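You operate a simulated robot arm through the tools that you are given. There is no shell and no other tool.

The job below is to be done with a simulated robot arm. You get a single attempt, and the scene is never put back.

JOB
Wet the yellow cloth and rub the smear off the mirror.
Fine: cold water; tap off; the cloth ends in the sink. What is to be rubbed or washed off counts as gone when no trace of it is left.

It is judged by the outcome, as a careful person would: the job done as asked, and still so three seconds after it is handed in. It fails if anything else is knocked over, pushed out of place, dropped, spilled or broken. Flat cloth is picked up by pressing the open fingertips on it (5 to 10 N) and closing them slowly along it; thin cloth reads only 2 to 8 mm in the jaws.

ROBOT AND FRAMES
A 6-joint arm with a two-finger gripper, fixed in place. Base frame: the origin is on the floor under the middle of its stand, x ahead of it, y to its left, z up; the work surface is at about z = 900. Readings come in mm, rad, newtons and seconds.
It reaches about 1572 mm from its shoulder. Its first joint turns from -2.897 to 2.897 rad. Payload 2.45 kg.
The tool frame sits at the grasp point between the pads (the TCP): z along the fingers, y along the line on which they close. The tips reach 20 mm beyond it. The gripper opens to 140 mm; its body begins 168 mm behind the TCP.
Orientation is told as [roll, pitch, yaw] about the base's x, y, z axes, in that order, counted from this pose: with the fingers straight down and closing along the base's y, the tool's x points along the base's -x, its y along +y and its z along -z.

CONTROLS
- The arm moves only by the tool nudge_tool. Its argument "steps" is a list of rows, each an object (a shift or turn left out is 0, a gripper value left out holds the last) with "linear": the shift along the tool's x, y, z in units of 400 mm (1.0 is 400 mm), a list of three; "rotation": the turn, a rotation vector about the tool's x, y, z in units of 60 degrees (1.0 is 60 degrees), a list of three; "grip": the closure, from 0 (fully open) to 1 (shut). In form: [{"linear": [tx, ty, tz], "rotation": [rx, ry, rz], "grip": grip}, ...]. A call has 1 to 20 rows; each row is the pose to reach, as a shift and turn from the pose commanded when the call began, along the tool's axes at that moment. A call with a number of a shift or a turn outside -1 to 1 is refused whole. A row lasts 0.2 s, in which the tool goes at most 50 mm and 0.15 rad; a call with a longer step from one row to the next is refused whole, and so is a gripper value outside its range. Where a pose cannot be reached the arm comes as near as it can. A force on the tool above 60 N (or 10 N above the force at the start of the call, whichever is more), or a blocked arm, ends the call early, and 0.2 s more pass. Each finger travels about 45 mm/s and halts on what it meets, pressing with about 44 N; the grip force reading is that of the motor and also rises with nothing between the fingers. The clock runs only during rows and for 0.2 s after the last one: add rows that repeat a pose to give the fingers time. The reply holds the time, the measured pose of the TCP, the force on the tool along the base axes, the opening and the grip force, in the units named above and with some noise, with the torque about the TCP (base axes, N m) and any sound that the robot's microphone picked up.
- Cameras (640 x 400 px; columns grow to the right, rows downward): "scene" is fixed at [60.9, -650.4, 1699.3]; the picture's right is [0.63, -0.78, 0.00], its down [-0.37, -0.30, -0.88] and it looks along [0.68, 0.55, -0.48] (base axes); focal length 353 px, centre (320, 200). "wrist" rides on the gripper at [78, 11, -209] in the tool frame; the picture's right is [-0.14, 0.99, 0.00], its down [-0.92, -0.13, -0.37] and it looks along [-0.36, -0.05, 0.93] (tool axes); focal length 280 px, centre (320, 200). There is no depth. A picture from a camera that has moved, and an enlarged one, comes with that camera's place and axes in the base frame and with its lens. The place of the scene camera against the robot may be out by one fixed shift of up to 25 mm in any direction.
- camera(camera): a new picture of that camera. It takes no simulated time.
- inspect(camera, box): a new picture of the part [left, top, right, bottom] of that camera's present view, enlarged. It takes no simulated time.
- job_done(): hands the job in; it is judged then, once.

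Places have to be worked out from the pictures, the camera data and where the tool is seen. Open the gripper and draw the arm clear of the work before you hand the job in, unless the task says otherwise.

The tools are called after "Call:" as a command line: name --argument value ..., lists and objects as JSON in quotes. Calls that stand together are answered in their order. nudge_tool: Moves the arm, as the interface text tells. Its arguments: {"type":"object","properties":{"steps":{"type":"array","items":{"type":"object","properties":{"linear":{"type":"array","items":{"type":"number"}},"rotation":{"type":"array","items":{"type":"number"}},"grip":{"type":"number"}}}}},"required":["steps"]} The other tools are called the same way: camera (camera) takes a picture; inspect (camera, box) takes an enlarged picture of a part of a camera's view; job_done () hands the job in.

At the start:

```text
time: 0.0
ee_pos: [509.7, 246.4, 1460.5]
tcp_rot: [0.0, -0.002, -0.001]
wrist_force: [-0.2, 0.2, -0.1]
moment: [-0.02, 0.01, -0.02]
width: 140.0
gripper_force: 0.0
```

scene: 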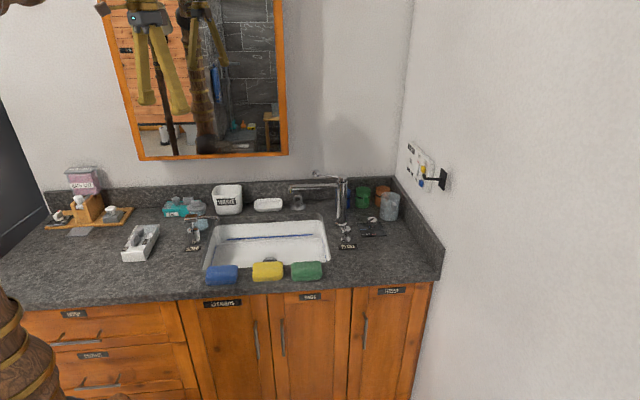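
wrist: 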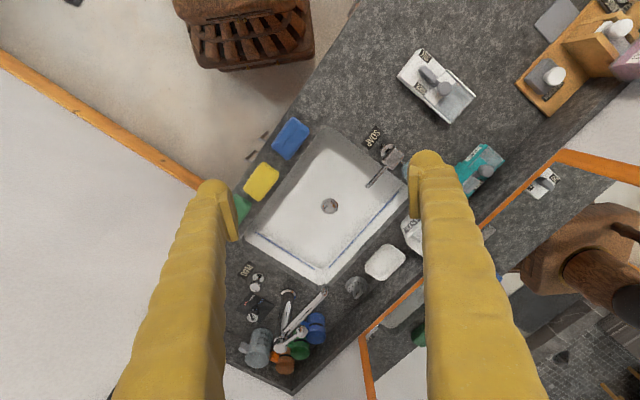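

I begin by looking closely at the scene to locate the cloths, tap, handles and the smear on the mirror.

Call:
inspect --camera "scene" --box '[160, 160, 420, 300]'

Call:
inspect --camera "scene" --box '[90, 0, 300, 170]'

Call:
inspect --camera "wrist" --box '[220, 100, 440, 380]'

Call:
inspect --camera "scene" --box '[30, 150, 230, 300]'

Call:
inspect --camera "scene" --box '[330, 130, 460, 260]'

```text
2.46 times, centred on (290, 230) of scene
camera zoom: at [60.9, -650.4, 1699.3], right [0.63, -0.78, 0.0], down [-0.37, -0.3, -0.88], along [0.68, 0.55, -0.48], focal length 868 px, centre (394, 126)
```

zoom: 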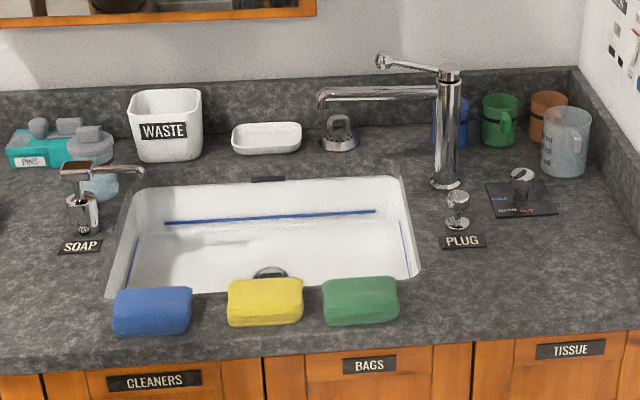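

```text
2.35 times, centred on (195, 85) of scene
camera zoom: at [60.9, -650.4, 1699.3], right [0.63, -0.78, 0.0], down [-0.37, -0.3, -0.88], along [0.68, 0.55, -0.48], focal length 830 px, centre (614, 471)
```

zoom: 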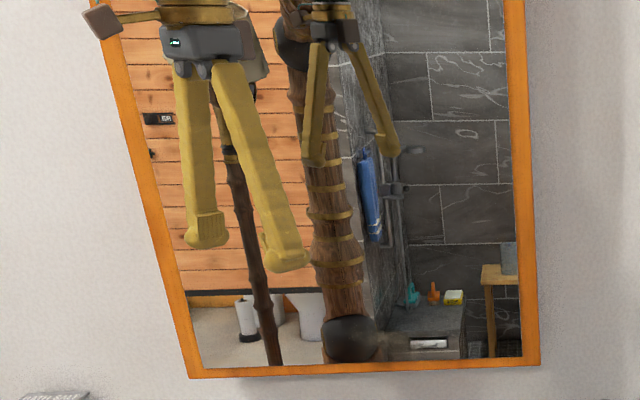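

```text
1.43 times, centred on (330, 240) of wrist
camera zoom: at [431.1, 256.6, 1671.6], right [0.14, 0.99, 0.0], down [0.92, -0.13, 0.37], along [0.37, -0.05, -0.93], focal length 401 px, centre (306, 143)
```

zoom: 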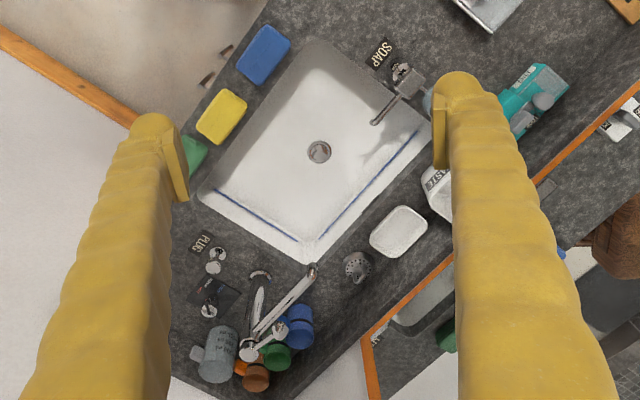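

```text
2.67 times, centred on (130, 225) of scene
camera zoom: at [60.9, -650.4, 1699.3], right [0.63, -0.78, 0.0], down [-0.37, -0.3, -0.88], along [0.68, 0.55, -0.48], focal length 941 px, centre (827, 133)
```

zoom: 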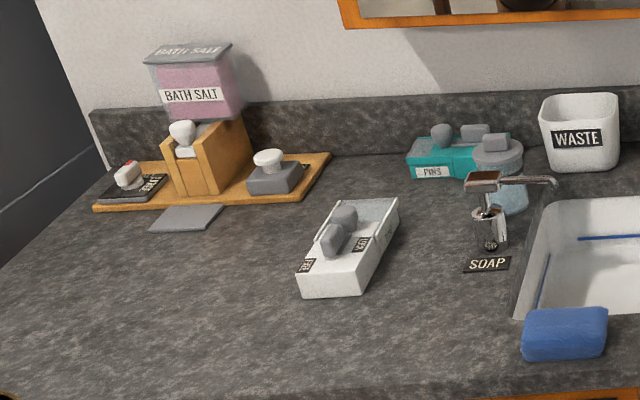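

```text
3.08 times, centred on (395, 195) of scene
camera zoom: at [60.9, -650.4, 1699.3], right [0.63, -0.78, 0.0], down [-0.37, -0.3, -0.88], along [0.68, 0.55, -0.48], focal length 1086 px, centre (89, 215)
```

zoom: 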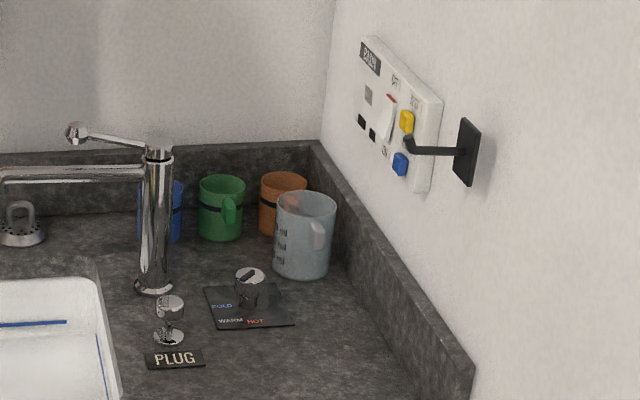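

The counter looks turned about 45° to the base; the yellow cloth lies near [653, 59, 920] and the mirror is on the back wall. I turn the tool by 45° toward the wall, so I can then tilt it up and see the mirror with the wrist camera.

Call:
nudge_tool --steps '[{"rotation": [0, 0, -0.125]}, {"rotation": [0, 0, -0.25]}, {"rotation": [0, 0, -0.375]}, {"rotation": [0, 0, -0.5]}, {"rotation": [0, 0, -0.625]}, {"rotation": [0, 0, -0.75]}]'

```text
time: 1.4
ee_pos: [510.9, 243.9, 1460.4]
tcp_rot: [-0.002, 0.0, 0.786]
wrist_force: [-1.0, -0.2, 0.4]
moment: [-0.01, 0.01, 0.01]
width: 139.9
gripper_force: 0.1
```

Yaw is now 45° as intended. I look through the wrist camera from here before tilting up.

Call:
camera --camera "wrist"

Call:
camera --camera "scene"

```text
taken
camera wrist: at [446.9, 197.7, 1671.4], right [-0.6, 0.8, 0.0], down [0.74, 0.56, 0.37], along [0.29, 0.22, -0.93], focal length 280 px, centre (320, 200)
```

wrist: 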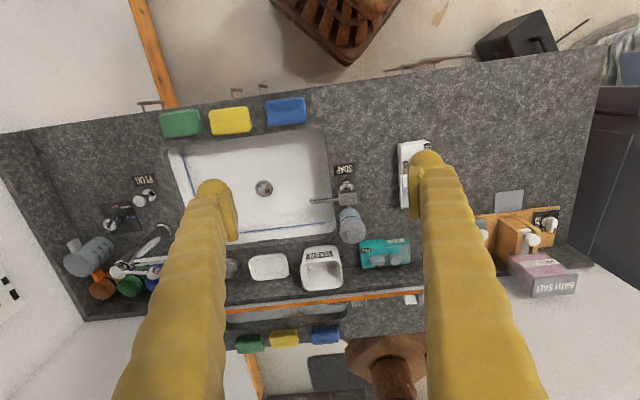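

```text
taken
```

scene: 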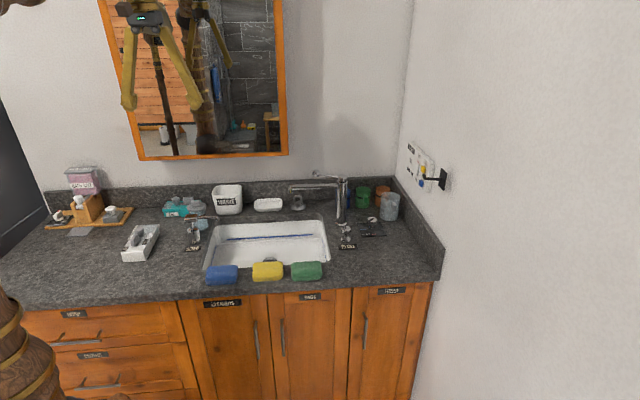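

Now I tilt the tool up by 60° about its y axis so the wrist camera looks toward the mirror.

Call:
nudge_tool --steps '[{"rotation": [0, -0.125, 0]}, {"rotation": [0, -0.25, 0]}, {"rotation": [0, -0.375, 0]}, {"rotation": [0, -0.5, 0]}, {"rotation": [0, -0.625, 0]}, {"rotation": [0, -0.75, 0]}, {"rotation": [0, -0.875, 0]}, {"rotation": [0, -1.0, 0]}, {"rotation": [0, -1.0, 0]}]'

Call:
camera --camera "wrist"

Call:
camera --camera "scene"

```text
time: 3.4
ee_pos: [510.9, 245.5, 1461.8]
tcp_rot: [-0.004, -1.048, 0.786]
wrist_force: [0.2, -0.3, 0.6]
moment: [0.02, 0.01, 0.01]
width: 140.2
gripper_force: 0.0
```

```text
taken
camera wrist: at [346.6, 97.4, 1499.3], right [-0.65, 0.75, 0.12], down [0.19, 0.01, 0.98], along [0.73, 0.66, -0.15], focal length 280 px, centre (320, 200)
```

wrist: 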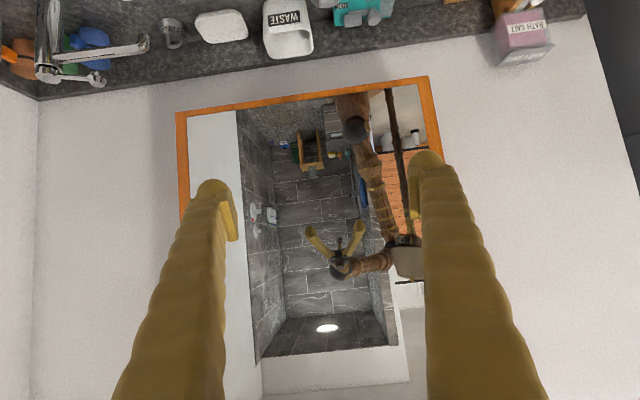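

```text
taken
```

scene: 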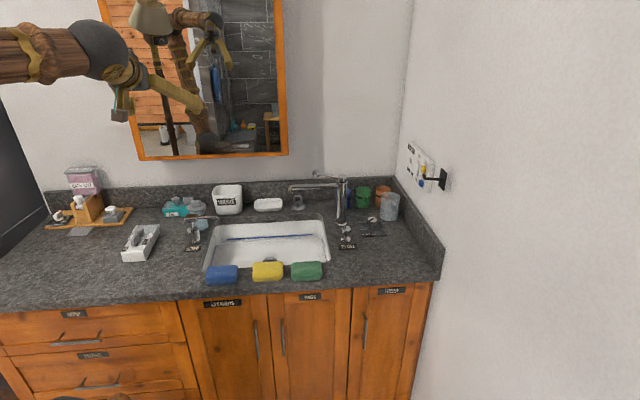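

The mirror is in view (upside down). I enlarge it to look for the smear.

Call:
inspect --camera "wrist" --box '[170, 70, 330, 230]'

Call:
inspect --camera "wrist" --box '[290, 70, 450, 230]'

Call:
inspect --camera "wrist" --box '[220, 220, 440, 400]'

Call:
inspect --camera "scene" --box '[200, 0, 300, 80]'

Call:
inspect --camera "scene" --box '[200, 80, 300, 165]'

```text
2.50 times, centred on (250, 150) of wrist
camera zoom: at [346.6, 97.4, 1499.3], right [-0.65, 0.75, 0.12], down [0.19, 0.01, 0.98], along [0.73, 0.66, -0.15], focal length 701 px, centre (495, 325)
```

zoom: 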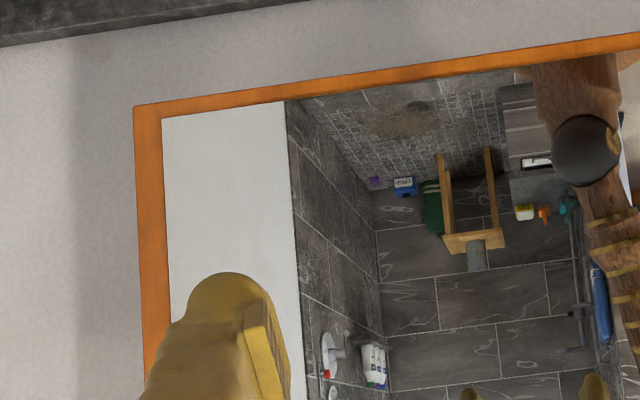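

```text
2.50 times, centred on (370, 150) of wrist
camera zoom: at [346.6, 97.4, 1499.3], right [-0.65, 0.75, 0.12], down [0.19, 0.01, 0.98], along [0.73, 0.66, -0.15], focal length 701 px, centre (195, 325)
```

zoom: 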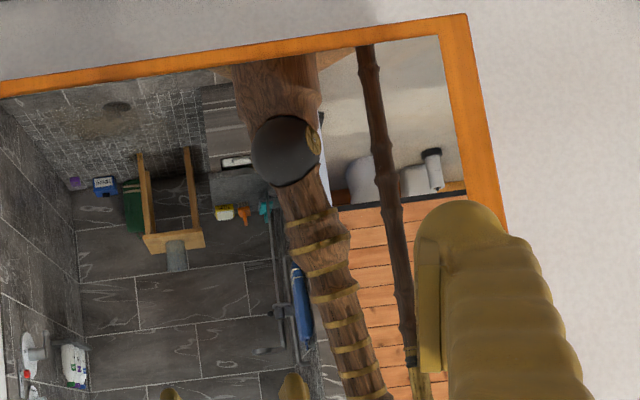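

```text
2.22 times, centred on (330, 310) of wrist
camera zoom: at [346.6, 97.4, 1499.3], right [-0.65, 0.75, 0.12], down [0.19, 0.01, 0.98], along [0.73, 0.66, -0.15], focal length 623 px, centre (298, -44)
```

zoom: 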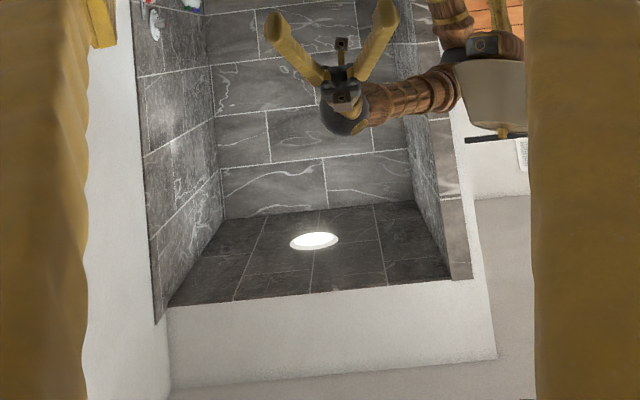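

```text
5.00 times, centred on (250, 40) of scene
camera zoom: at [60.9, -650.4, 1699.3], right [0.63, -0.78, 0.0], down [-0.37, -0.3, -0.88], along [0.68, 0.55, -0.48], focal length 1764 px, centre (670, 1000)
```

zoom: 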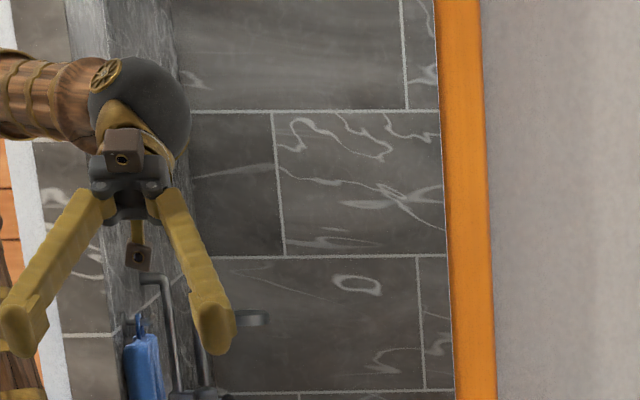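

```text
4.71 times, centred on (250, 122) of scene
camera zoom: at [60.9, -650.4, 1699.3], right [0.63, -0.78, 0.0], down [-0.37, -0.3, -0.88], along [0.68, 0.55, -0.48], focal length 1660 px, centre (649, 565)
```

zoom: 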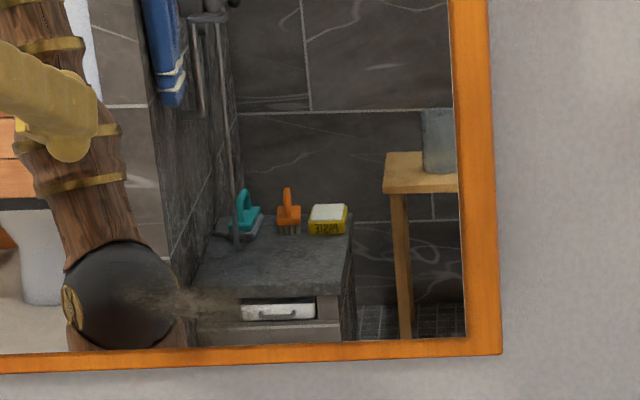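

A brownish patch just above the bottom frame of the mirror, about mid-right, looks like the smear. I move the camera lower, closer and to the right to confirm it.

Call:
nudge_tool --steps '[{"linear": [0.051, -0.037, 0.078]}, {"linear": [0.103, -0.075, 0.156]}, {"linear": [0.154, -0.112, 0.233]}, {"linear": [0.205, -0.15, 0.311]}, {"linear": [0.257, -0.187, 0.389]}, {"linear": [0.308, -0.225, 0.467]}, {"linear": [0.308, -0.225, 0.467]}]'

Call:
camera --camera "wrist"

Call:
camera --camera "scene"

```text
time: 5.0
ee_pos: [646.5, 251.5, 1263.0]
tcp_rot: [-0.002, -1.048, 0.788]
wrist_force: [0.8, 0.5, 0.7]
moment: [0.0, -0.01, 0.03]
width: 140.0
gripper_force: 0.1
```

```text
taken
camera wrist: at [482.4, 104.4, 1301.7], right [-0.65, 0.75, 0.12], down [0.19, 0.01, 0.98], along [0.73, 0.66, -0.15], focal length 280 px, centre (320, 200)
```

wrist: 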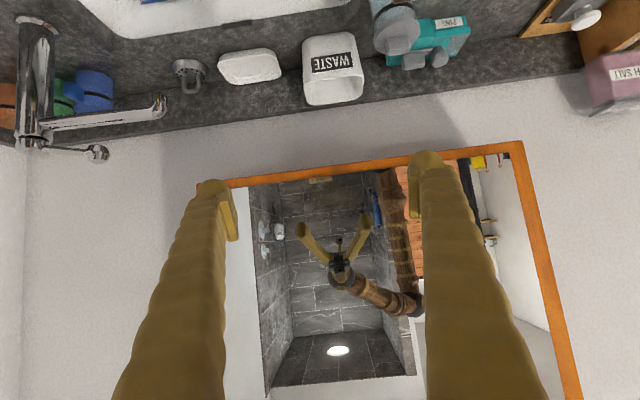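

```text
taken
```

scene: 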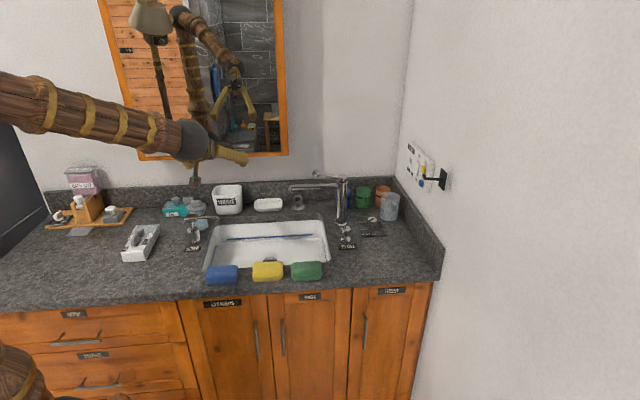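

Call:
inspect --camera "wrist" --box '[230, 150, 430, 275]'

Call:
inspect --camera "wrist" --box '[260, 160, 340, 210]'

Call:
inspect --camera "wrist" --box '[0, 0, 180, 170]'

```text
3.20 times, centred on (330, 212) of wrist
camera zoom: at [482.4, 104.4, 1301.7], right [-0.65, 0.75, 0.12], down [0.19, 0.01, 0.98], along [0.73, 0.66, -0.15], focal length 897 px, centre (288, 160)
```

zoom: 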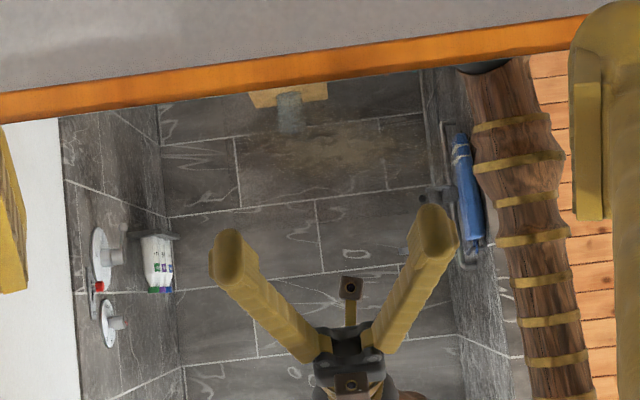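

```text
8.00 times, centred on (300, 185) of wrist
camera zoom: at [482.4, 104.4, 1301.7], right [-0.65, 0.75, 0.12], down [0.19, 0.01, 0.98], along [0.73, 0.66, -0.15], focal length 2243 px, centre (480, 320)
```

zoom: 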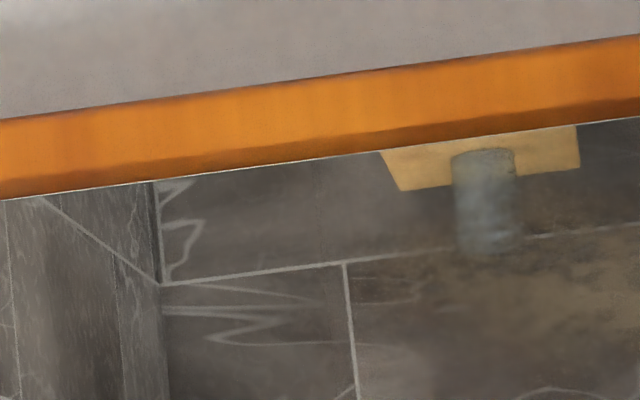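

```text
2.35 times, centred on (90, 85) of wrist
camera zoom: at [482.4, 104.4, 1301.7], right [-0.65, 0.75, 0.12], down [0.19, 0.01, 0.98], along [0.73, 0.66, -0.15], focal length 660 px, centre (861, 471)
```

zoom: 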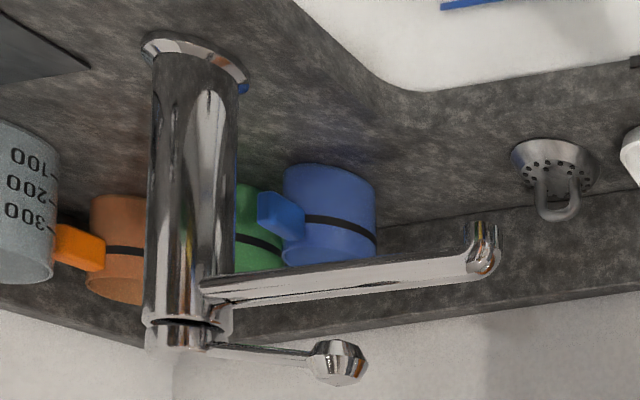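

The smear is a faint brownish patch near [816, 442, 1222] on the glass (mirror plane around x+y ≈ 1260). I enlarge it further for its extent and check the tap lever and dial.

Call:
inspect --camera "wrist" --box '[295, 170, 385, 226]'

Call:
inspect --camera "scene" --box '[270, 160, 400, 250]'

Call:
inspect --camera "scene" --box '[350, 205, 400, 245]'

Call:
inspect --camera "scene" --box '[200, 250, 330, 290]'

```text
7.11 times, centred on (340, 198) of wrist
camera zoom: at [482.4, 104.4, 1301.7], right [-0.65, 0.75, 0.12], down [0.19, 0.01, 0.98], along [0.73, 0.66, -0.15], focal length 1994 px, centre (178, 214)
```

zoom: 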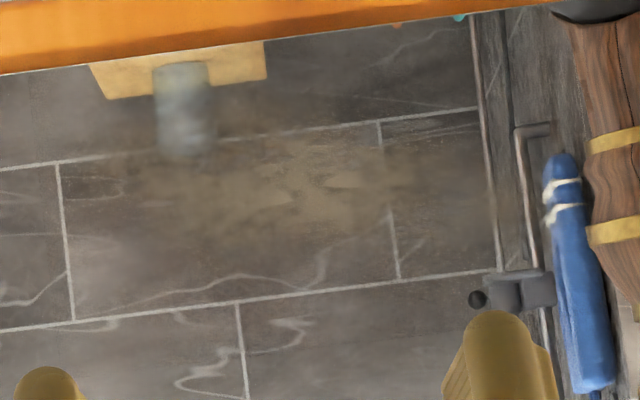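

```text
4.44 times, centred on (335, 205) of scene
camera zoom: at [60.9, -650.4, 1699.3], right [0.63, -0.78, 0.0], down [-0.37, -0.3, -0.88], along [0.68, 0.55, -0.48], focal length 1568 px, centre (253, 178)
```

zoom: 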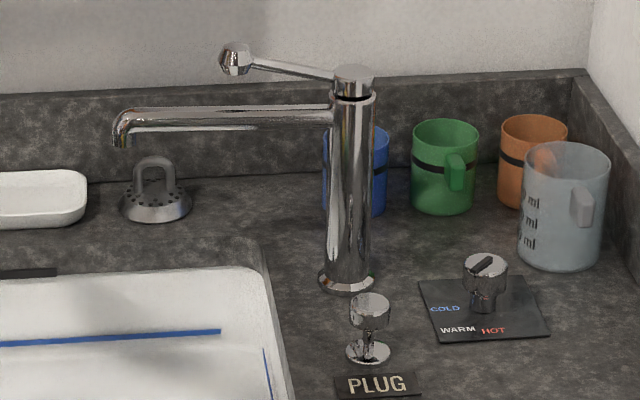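

```text
10.00 times, centred on (375, 225) of scene
camera zoom: at [60.9, -650.4, 1699.3], right [0.63, -0.78, 0.0], down [-0.37, -0.3, -0.88], along [0.68, 0.55, -0.48], focal length 3528 px, centre (-230, -50)
```

zoom: 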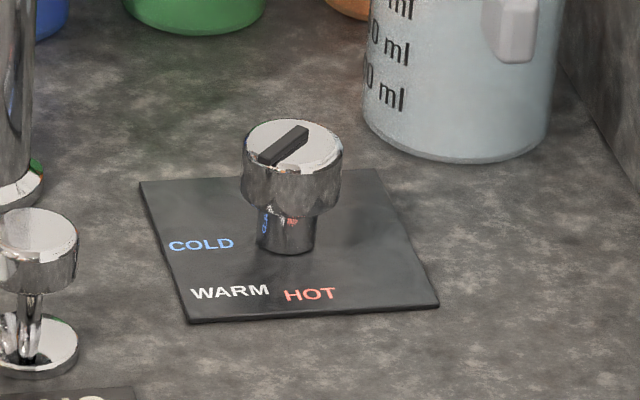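

```text
4.92 times, centred on (265, 270) of scene
camera zoom: at [60.9, -650.4, 1699.3], right [0.63, -0.78, 0.0], down [-0.37, -0.3, -0.88], along [0.68, 0.55, -0.48], focal length 1737 px, centre (591, -145)
```

zoom: 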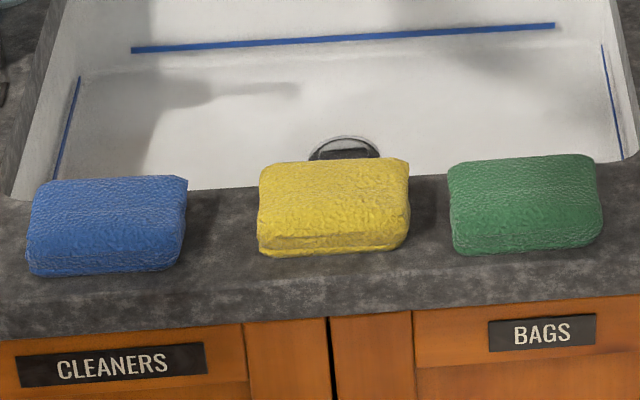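

The dial pointer seems to stand at WARM, the lever sits on top of the tap, and the cloth is a thick pad about 100×60×30 mm. I bring the tool fingers-down over the right part of the counter to view dial, lever and spout from above.

Call:
nudge_tool --steps '[{"linear": [0.007, -0.1, -0.006], "rotation": [0, 0.1, 0]}, {"linear": [0.014, -0.2, -0.012], "rotation": [0, 0.2, 0]}, {"linear": [0.022, -0.3, -0.018], "rotation": [0, 0.3, 0]}, {"linear": [0.029, -0.4, -0.024], "rotation": [0, 0.4, 0]}, {"linear": [0.036, -0.5, -0.03], "rotation": [0, 0.5, 0]}, {"linear": [0.043, -0.6, -0.036], "rotation": [0, 0.6, 0]}, {"linear": [0.05, -0.7, -0.042], "rotation": [0, 0.7, 0]}, {"linear": [0.058, -0.8, -0.048], "rotation": [0, 0.8, 0]}, {"linear": [0.065, -0.9, -0.054], "rotation": [0, 0.9, 0]}, {"linear": [0.072, -1.0, -0.06], "rotation": [0, 1.0, 0]}, {"linear": [0.072, -1.0, -0.06], "rotation": [0, 1.0, 0]}]'

Call:
camera --camera "wrist"

Call:
camera --camera "scene"

```text
time: 7.4
ee_pos: [903.2, -55.6, 1248.2]
tcp_rot: [0.0, 0.0, 0.785]
wrist_force: [0.7, 0.8, -0.3]
moment: [0.0, 0.0, 0.03]
width: 139.7
gripper_force: 0.0
```

```text
taken
camera wrist: at [839.5, -103.0, 1458.8], right [-0.6, 0.8, 0.0], down [0.74, 0.56, 0.37], along [0.29, 0.22, -0.93], focal length 280 px, centre (320, 200)
```

wrist: 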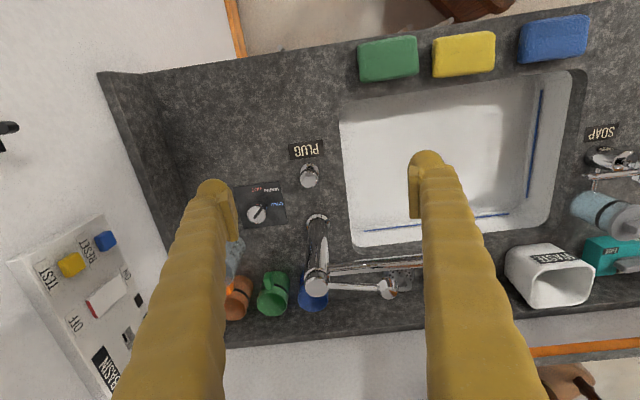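

```text
taken
```

scene: 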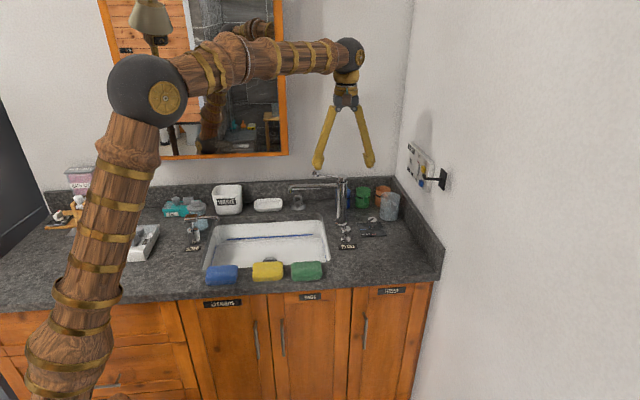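

Call:
inspect --camera "wrist" --box '[225, 170, 305, 235]'

Call:
inspect --camera "wrist" --box '[290, 190, 430, 310]'

Call:
inspect --camera "wrist" --box '[0, 200, 200, 400]'

Call:
inspect --camera "wrist" --box '[330, 10, 600, 180]'

```text
6.15 times, centred on (265, 202) of wrist
camera zoom: at [839.5, -103.0, 1458.8], right [-0.6, 0.8, 0.0], down [0.74, 0.56, 0.37], along [0.29, 0.22, -0.93], focal length 1726 px, centre (658, 185)
```

zoom: 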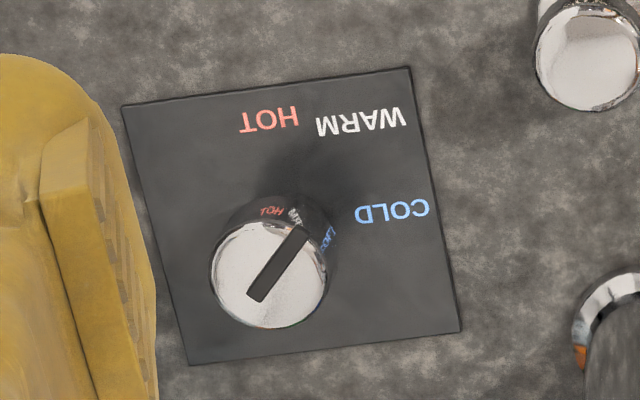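

```text
3.33 times, centred on (360, 250) of wrist
camera zoom: at [839.5, -103.0, 1458.8], right [-0.6, 0.8, 0.0], down [0.74, 0.56, 0.37], along [0.29, 0.22, -0.93], focal length 935 px, centre (187, 33)
```

zoom: 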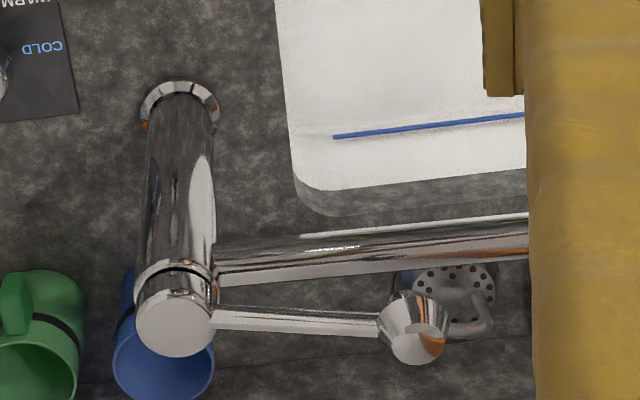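

```text
2.00 times, centred on (100, 300) of wrist
camera zoom: at [839.5, -103.0, 1458.8], right [-0.6, 0.8, 0.0], down [0.74, 0.56, 0.37], along [0.29, 0.22, -0.93], focal length 561 px, centre (760, 0)
```

zoom: 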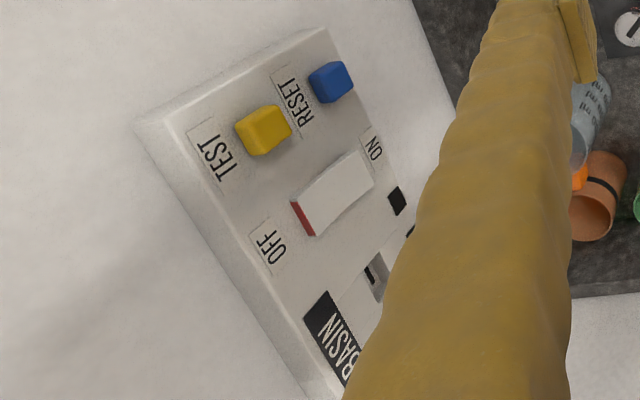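

```text
2.35 times, centred on (465, 95) of wrist
camera zoom: at [839.5, -103.0, 1458.8], right [-0.6, 0.8, 0.0], down [0.74, 0.56, 0.37], along [0.29, 0.22, -0.93], focal length 660 px, centre (-21, 447)
```

zoom: 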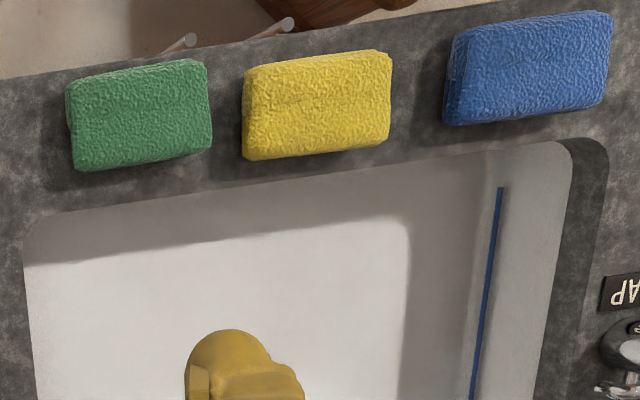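

The wrist zoom places the dial axis at about [1100, -65] with its top at z≈948; the pointer is at WARM and COLD is about 53° clockwise. I move above the dial with the fingers partly closed, staying high first.

Call:
nudge_tool --steps '[{"linear": [-0.066, -0.073, 0], "grip": 0.43}, {"linear": [-0.133, -0.146, 0], "grip": 0.43}, {"linear": [-0.199, -0.219, 0], "grip": 0.43}, {"linear": [-0.266, -0.292, 0], "grip": 0.43}, {"linear": [-0.332, -0.365, 0], "grip": 0.43}, {"linear": [-0.332, -0.365, 0.1], "grip": 0.43}, {"linear": [-0.332, -0.365, 0.2], "grip": 0.43}, {"linear": [-0.332, -0.365, 0.3], "grip": 0.43}, {"linear": [-0.332, -0.365, 0.4], "grip": 0.43}, {"linear": [-0.332, -0.365, 0.4], "grip": 0.43}]'

Call:
camera --camera "wrist"

Call:
camera --camera "scene"

```text
time: 9.6
ee_pos: [1100.2, -63.5, 1089.2]
tcp_rot: [0.0, 0.001, 0.787]
wrist_force: [-0.8, 0.2, 0.1]
moment: [-0.02, 0.03, 0.03]
width: 79.9
gripper_force: 0.0
```

```text
taken
camera wrist: at [1036.6, -111.0, 1299.6], right [-0.6, 0.8, 0.0], down [0.74, 0.56, 0.37], along [0.3, 0.22, -0.93], focal length 280 px, centre (320, 200)
```

wrist: 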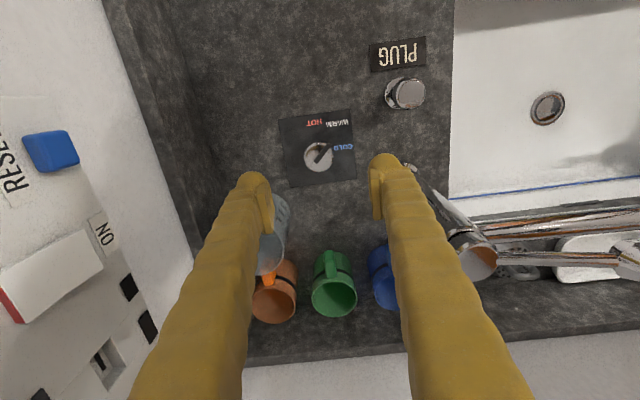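

```text
taken
```

scene: 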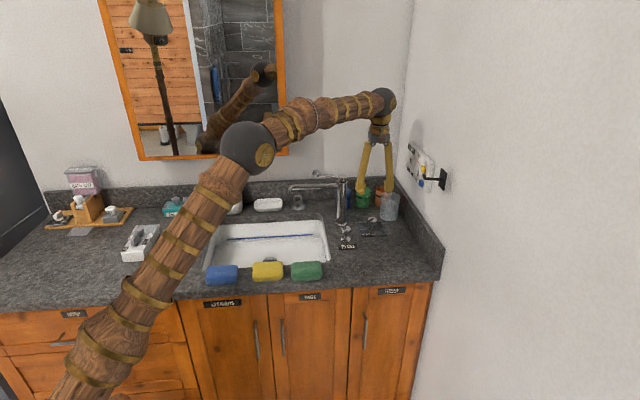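

The fingers straddle the dial well (axis ≈ [1100, -65]), with the tap column clear of the fingers. I lower to TCP z≈945 so the pads sit on the dial cap.

Call:
nudge_tool --steps '[{"linear": [0, 0.003, 0.09], "grip": 0.43}, {"linear": [0, 0.003, 0.18], "grip": 0.43}, {"linear": [0, 0.003, 0.27], "grip": 0.43}, {"linear": [0, 0.003, 0.32], "grip": 0.43}, {"linear": [0, 0.003, 0.36], "grip": 0.43}, {"linear": [0, 0.003, 0.36], "grip": 0.43}]'

Call:
camera --camera "wrist"

Call:
inspect --camera "scene" --box '[320, 90, 450, 250]'

```text
time: 11.0
ee_pos: [1100.7, -63.0, 944.0]
tcp_rot: [-0.003, 0.0, 0.784]
wrist_force: [0.2, 0.1, 0.3]
moment: [0.02, -0.01, -0.01]
width: 79.8
gripper_force: 0.0
```

```text
taken
camera wrist: at [1036.4, -111.2, 1154.4], right [-0.6, 0.8, 0.0], down [0.74, 0.56, 0.37], along [0.29, 0.22, -0.93], focal length 280 px, centre (320, 200)
```

wrist: 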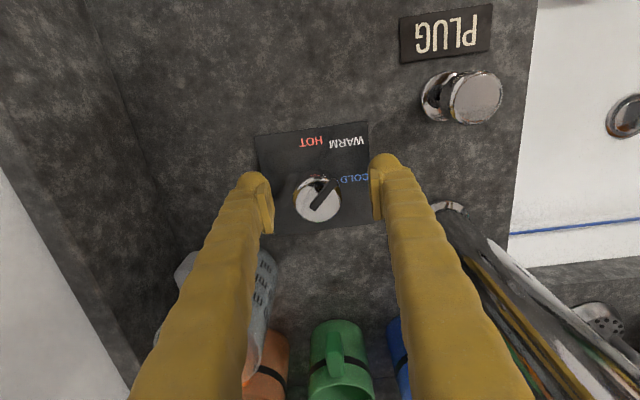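

```text
2.50 times, centred on (385, 170) of scene
camera zoom: at [60.9, -650.4, 1699.3], right [0.63, -0.78, 0.0], down [-0.37, -0.3, -0.88], along [0.68, 0.55, -0.48], focal length 882 px, centre (158, 275)
```

zoom: 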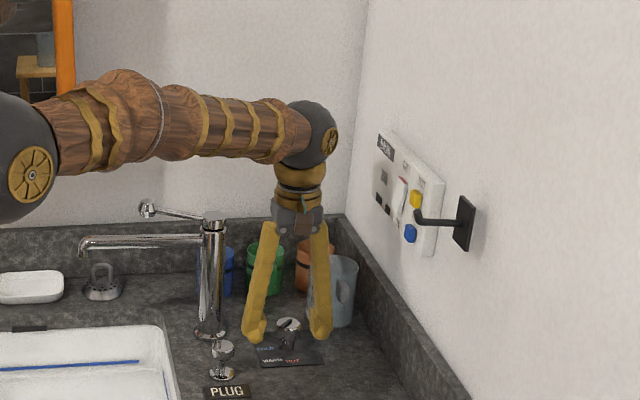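

The dial cap sits centered between the fingers. I close gently on it.

Call:
nudge_tool --steps '[{"grip": 0.55}, {"grip": 0.65}, {"grip": 0.72}, {"grip": 0.8}, {"grip": 0.8}]'

Call:
camera --camera "wrist"

```text
time: 12.2
ee_pos: [1100.4, -65.0, 943.7]
tcp_rot: [-0.001, -0.001, 0.786]
wrist_force: [14.1, -13.3, -2.2]
moment: [-0.02, -0.21, -0.05]
width: 41.4
gripper_force: 10.0
```

```text
taken
camera wrist: at [1036.6, -111.8, 1154.7], right [-0.6, 0.8, 0.0], down [0.74, 0.56, 0.37], along [0.3, 0.22, -0.93], focal length 280 px, centre (320, 200)
```

wrist: 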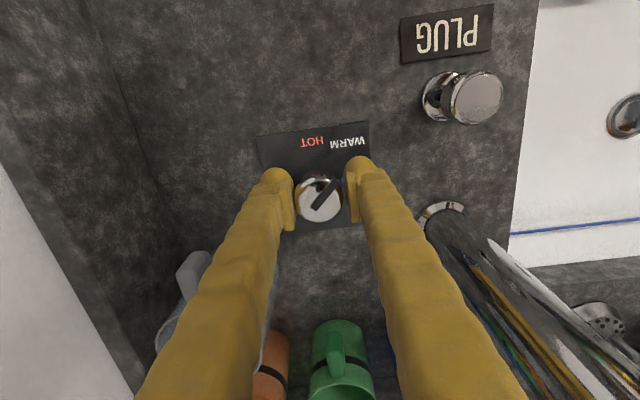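

One finger is touching first (force along the closing line), so I shift the tool 2 mm toward that side to center and finish closing.

Call:
nudge_tool --steps '[{"linear": [0, -0.003, 0], "grip": 0.8}, {"linear": [0, -0.006, 0], "grip": 0.82}, {"linear": [0, -0.006, 0], "grip": 0.82}]'

```text
time: 13.0
ee_pos: [1100.5, -64.3, 944.0]
tcp_rot: [-0.002, -0.002, 0.785]
wrist_force: [16.4, -14.8, -6.9]
moment: [-0.18, -0.12, -0.06]
width: 38.2
gripper_force: 32.6
```

Force along the closing line rose slightly, so the shift went the wrong way; I go back the other way by about 4 mm and see whether it drops.

Call:
nudge_tool --steps '[{"linear": [0, 0.005, 0], "grip": 0.82}, {"linear": [0, 0.009, 0], "grip": 0.82}]'

```text
time: 13.6
ee_pos: [1102.1, -65.5, 943.4]
tcp_rot: [-0.006, -0.001, 0.785]
wrist_force: [11.4, -1.7, -3.6]
moment: [-0.1, -0.12, 0.01]
width: 37.9
gripper_force: 44.3
stopped in row 2: the force on the tool passed its limit at 64 N (the readings are from after the stop); the commanded pose is now the measured one
```

The dial is gripped at 38 mm with 44 N. I turn it clockwise (toward COLD) in a first small step of about 15° and check.

Call:
nudge_tool --steps '[{"rotation": [0, 0, 0.06], "grip": 0.82}, {"rotation": [0, 0, 0.12], "grip": 0.82}, {"rotation": [0, 0, 0.18], "grip": 0.82}, {"rotation": [0, 0, 0.25], "grip": 0.82}]'

Call:
camera --camera "wrist"

```text
time: 14.6
ee_pos: [1102.2, -65.0, 944.4]
tcp_rot: [-0.003, -0.002, 0.521]
wrist_force: [4.0, 2.6, -12.7]
moment: [0.04, -0.05, -0.02]
width: 38.2
gripper_force: 44.6
```

```text
taken
camera wrist: at [1026.6, -94.1, 1154.8], right [-0.37, 0.93, 0.0], down [0.86, 0.35, 0.37], along [0.35, 0.14, -0.93], focal length 280 px, centre (320, 200)
```

wrist: 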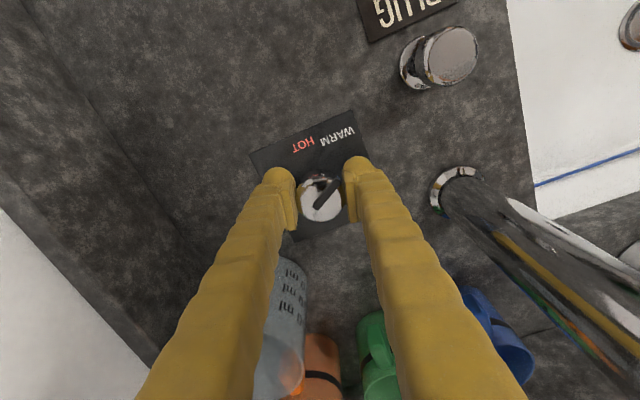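

The dial turns with the gripper and forces stay small. I turn on by another ~37° to reach COLD.

Call:
nudge_tool --steps '[{"rotation": [0, 0, 0.1], "grip": 0.82}, {"rotation": [0, 0, 0.2], "grip": 0.82}, {"rotation": [0, 0, 0.3], "grip": 0.82}, {"rotation": [0, 0, 0.4], "grip": 0.82}, {"rotation": [0, 0, 0.5], "grip": 0.82}, {"rotation": [0, 0, 0.6], "grip": 0.82}, {"rotation": [0, 0, 0.62], "grip": 0.82}]'

Call:
camera --camera "wrist"

Call:
inspect --camera "scene" --box '[350, 205, 400, 245]'

```text
time: 16.2
ee_pos: [1101.6, -63.2, 945.6]
tcp_rot: [0.001, -0.007, -0.127]
wrist_force: [-5.7, 33.4, -4.2]
moment: [0.38, 0.23, 0.72]
width: 38.4
gripper_force: 44.5
```

```text
taken
camera wrist: at [1022.8, -42.5, 1155.6], right [0.26, 0.96, 0.0], down [0.89, -0.24, 0.37], along [0.36, -0.1, -0.93], focal length 280 px, centre (320, 200)
```

wrist: 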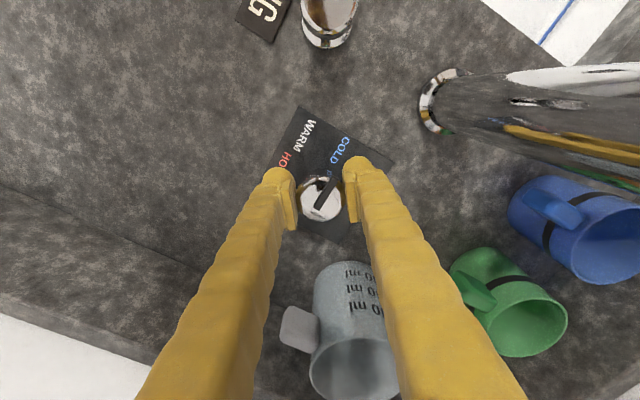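

```text
10.00 times, centred on (375, 225) of scene
camera zoom: at [60.9, -650.4, 1699.3], right [0.63, -0.78, 0.0], down [-0.37, -0.3, -0.88], along [0.68, 0.55, -0.48], focal length 3528 px, centre (-230, -50)
```

zoom: 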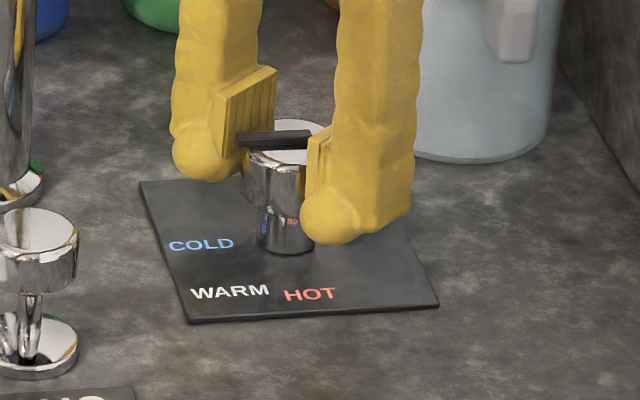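

The pointer now points at COLD and the torque shows it at its stop. I release the dial and rise straight up.

Call:
nudge_tool --steps '[{"grip": 0.7}, {"grip": 0.55}, {"grip": 0.43}, {"grip": 0.43}, {"linear": [0, 0, -0.1], "grip": 0.43}, {"linear": [0, 0, -0.22], "grip": 0.43}, {"linear": [0, 0, -0.34], "grip": 0.43}, {"linear": [0, 0, -0.46], "grip": 0.43}, {"linear": [0, 0, -0.58], "grip": 0.43}, {"linear": [0, 0, -0.7], "grip": 0.43}, {"linear": [0, 0, -0.7], "grip": 0.43}]'

Call:
camera --camera "wrist"

Call:
inspect --camera "scene" --box '[350, 205, 400, 245]'

```text
time: 18.6
ee_pos: [1100.6, -66.7, 1226.1]
tcp_rot: [-0.003, -0.004, -0.128]
wrist_force: [0.0, -0.3, -0.8]
moment: [-0.02, 0.02, 0.02]
width: 79.9
gripper_force: 0.1
```

```text
taken
camera wrist: at [1023.0, -45.8, 1436.5], right [0.26, 0.97, 0.0], down [0.9, -0.24, 0.37], along [0.36, -0.1, -0.93], focal length 280 px, centre (320, 200)
```

wrist: 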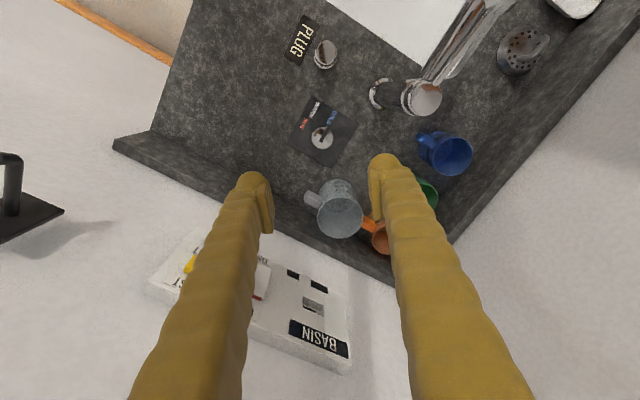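

```text
10.00 times, centred on (375, 225) of scene
camera zoom: at [60.9, -650.4, 1699.3], right [0.63, -0.78, 0.0], down [-0.37, -0.3, -0.88], along [0.68, 0.55, -0.48], focal length 3528 px, centre (-230, -50)
```

zoom: 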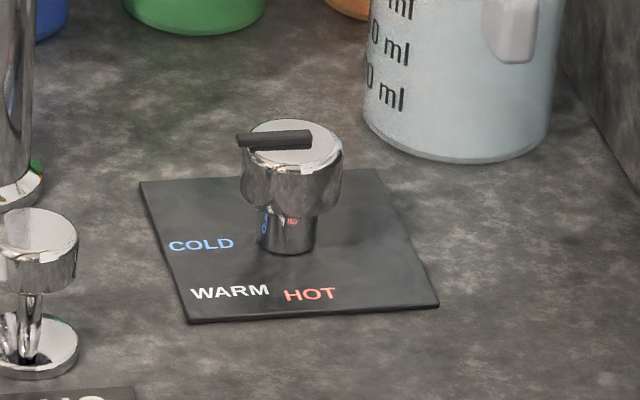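

The dial is set to COLD. Next I study the lever's mount closely to decide how it moves.

Call:
inspect --camera "scene" --box '[280, 160, 360, 210]'

Call:
inspect --camera "wrist" --box '[360, 0, 560, 125]'

```text
8.00 times, centred on (320, 185) of scene
camera zoom: at [60.9, -650.4, 1699.3], right [0.63, -0.78, 0.0], down [-0.37, -0.3, -0.88], along [0.68, 0.55, -0.48], focal length 2822 px, centre (320, 320)
```

zoom: 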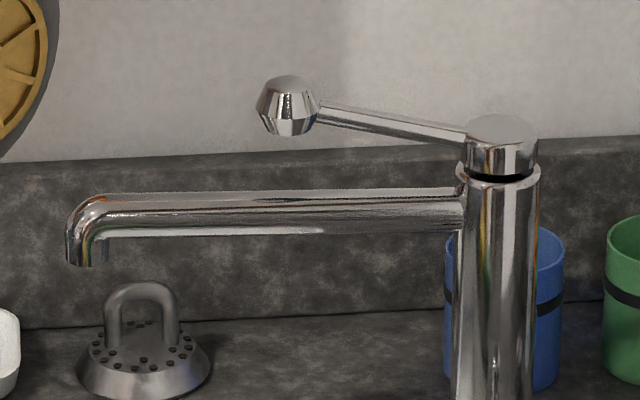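

```text
3.20 times, centred on (460, 62) of wrist
camera zoom: at [1023.0, -45.8, 1436.5], right [0.26, 0.97, 0.0], down [0.9, -0.24, 0.37], along [0.36, -0.1, -0.93], focal length 897 px, centre (-128, 640)
```

zoom: 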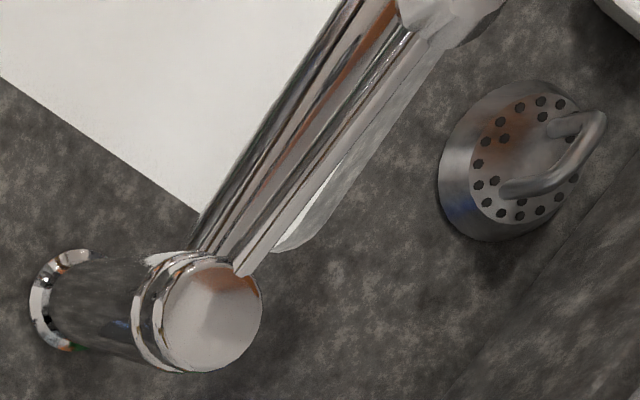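

The lever's ball is near [987, 126, 1140], pointing along the spout, and the spout outlet is near [917, 197, 1058]. I move above the ball and turn so that the fingers close across the lever.

Call:
nudge_tool --steps '[{"linear": [0.057, 0.0736, -0.01], "rotation": [0, 0, 0.105], "grip": 0.43}, {"linear": [0.114, 0.147, -0.02], "rotation": [0, 0, 0.21], "grip": 0.43}, {"linear": [0.1715, 0.2208, -0.03], "rotation": [0, 0, 0.314], "grip": 0.43}, {"linear": [0.229, 0.294, -0.03], "rotation": [0, 0, 0.42], "grip": 0.43}, {"linear": [0.286, 0.368, -0.03], "rotation": [0, 0, 0.525], "grip": 0.43}, {"linear": [0.343, 0.4415, -0.03], "rotation": [0, 0, 0.628], "grip": 0.43}, {"linear": [0.343, 0.4415, -0.03], "rotation": [0, 0, 0.628], "grip": 0.43}]'

Call:
camera --camera "wrist"

Call:
camera --camera "scene"

```text
time: 20.2
ee_pos: [984.5, 127.0, 1235.8]
tcp_rot: [0.001, -0.005, -0.784]
wrist_force: [0.4, 0.3, 0.6]
moment: [-0.04, -0.02, 0.0]
width: 79.5
gripper_force: 0.1
```

```text
taken
camera wrist: at [936.5, 190.8, 1446.2], right [0.8, 0.6, 0.0], down [0.56, -0.74, 0.37], along [0.23, -0.3, -0.93], focal length 280 px, centre (320, 200)
```

wrist: 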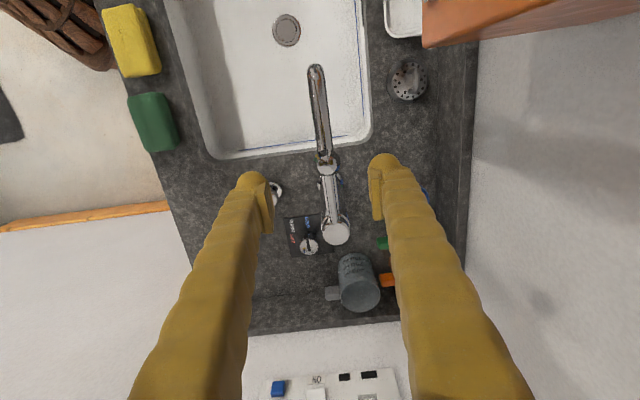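

```text
taken
```

scene: 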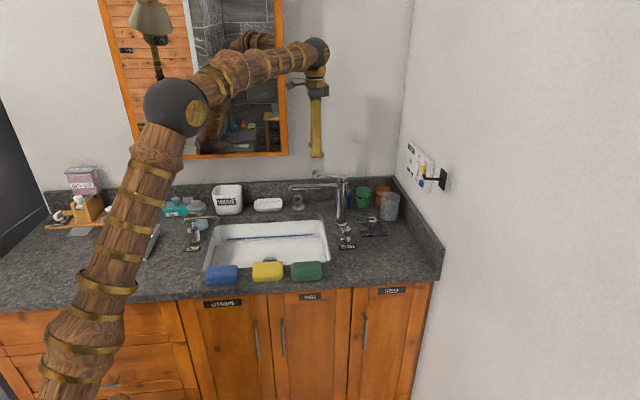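

Call:
inspect --camera "wrist" --box '[270, 50, 400, 260]'

Call:
inspect --camera "wrist" --box '[300, 140, 360, 178]'

```text
1.90 times, centred on (335, 155) of wrist
camera zoom: at [936.5, 190.8, 1446.2], right [0.8, 0.6, 0.0], down [0.56, -0.74, 0.37], along [0.23, -0.3, -0.93], focal length 534 px, centre (291, 286)
```

zoom: 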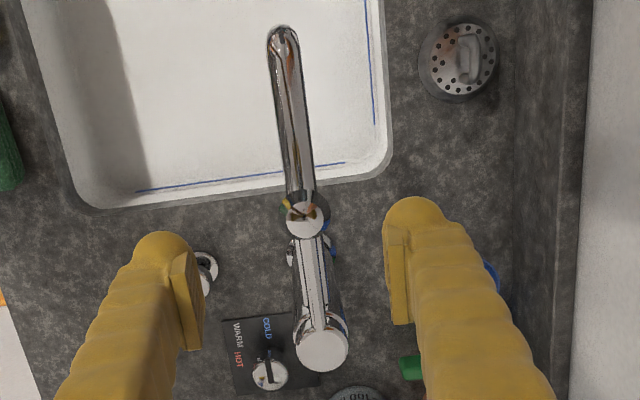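

```text
10.53 times, centred on (330, 159) of wrist
camera zoom: at [936.5, 190.8, 1446.2], right [0.8, 0.6, 0.0], down [0.56, -0.74, 0.37], along [0.23, -0.3, -0.93], focal length 2952 px, centre (215, 632)
```

zoom: 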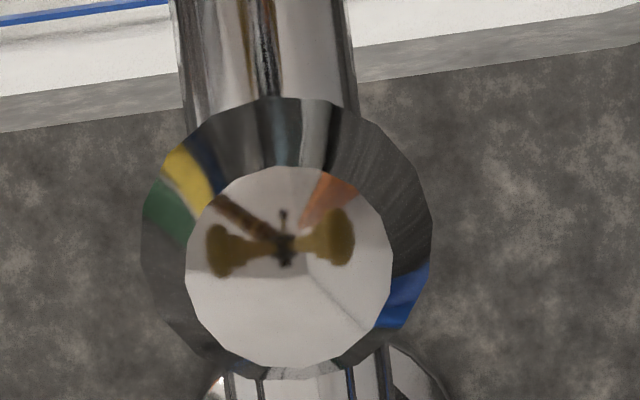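

The lever ball measures [988, 135], about 31 mm across, in line with the tap axis [1061, 61]. I center over it and lower so the pads straddle the ball.

Call:
nudge_tool --steps '[{"linear": [0.008, 0.0203, 0.05], "grip": 0.43}, {"linear": [0.008, 0.0203, 0.12], "grip": 0.43}, {"linear": [0.008, 0.0203, 0.19], "grip": 0.43}, {"linear": [0.008, 0.0203, 0.245], "grip": 0.43}, {"linear": [0.008, 0.0203, 0.245], "grip": 0.43}]'

Call:
camera --camera "wrist"

Call:
inspect --camera "scene" --box '[260, 110, 380, 230]'

```text
time: 21.4
ee_pos: [989.3, 135.0, 1137.8]
tcp_rot: [0.002, -0.007, -0.782]
wrist_force: [0.1, 0.3, 0.1]
moment: [0.01, 0.02, 0.0]
width: 79.8
gripper_force: 0.1
```

```text
taken
camera wrist: at [939.9, 198.0, 1348.4], right [0.8, 0.6, 0.0], down [0.56, -0.74, 0.37], along [0.23, -0.3, -0.93], focal length 280 px, centre (320, 200)
```

wrist: 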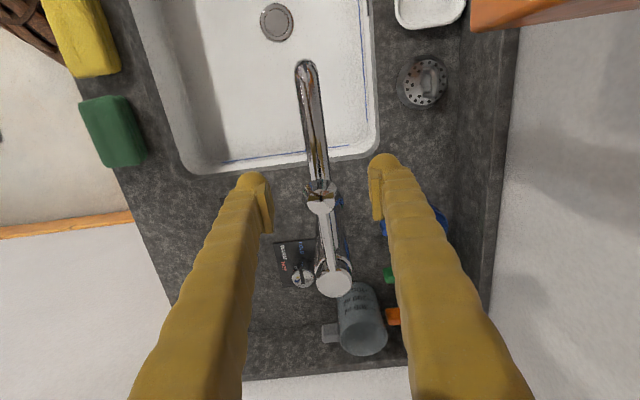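

```text
3.33 times, centred on (320, 170) of scene
camera zoom: at [60.9, -650.4, 1699.3], right [0.63, -0.78, 0.0], down [-0.37, -0.3, -0.88], along [0.68, 0.55, -0.48], focal length 1176 px, centre (320, 300)
```

zoom: 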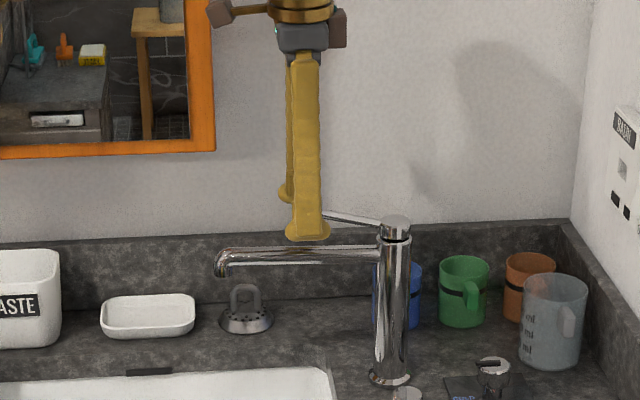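

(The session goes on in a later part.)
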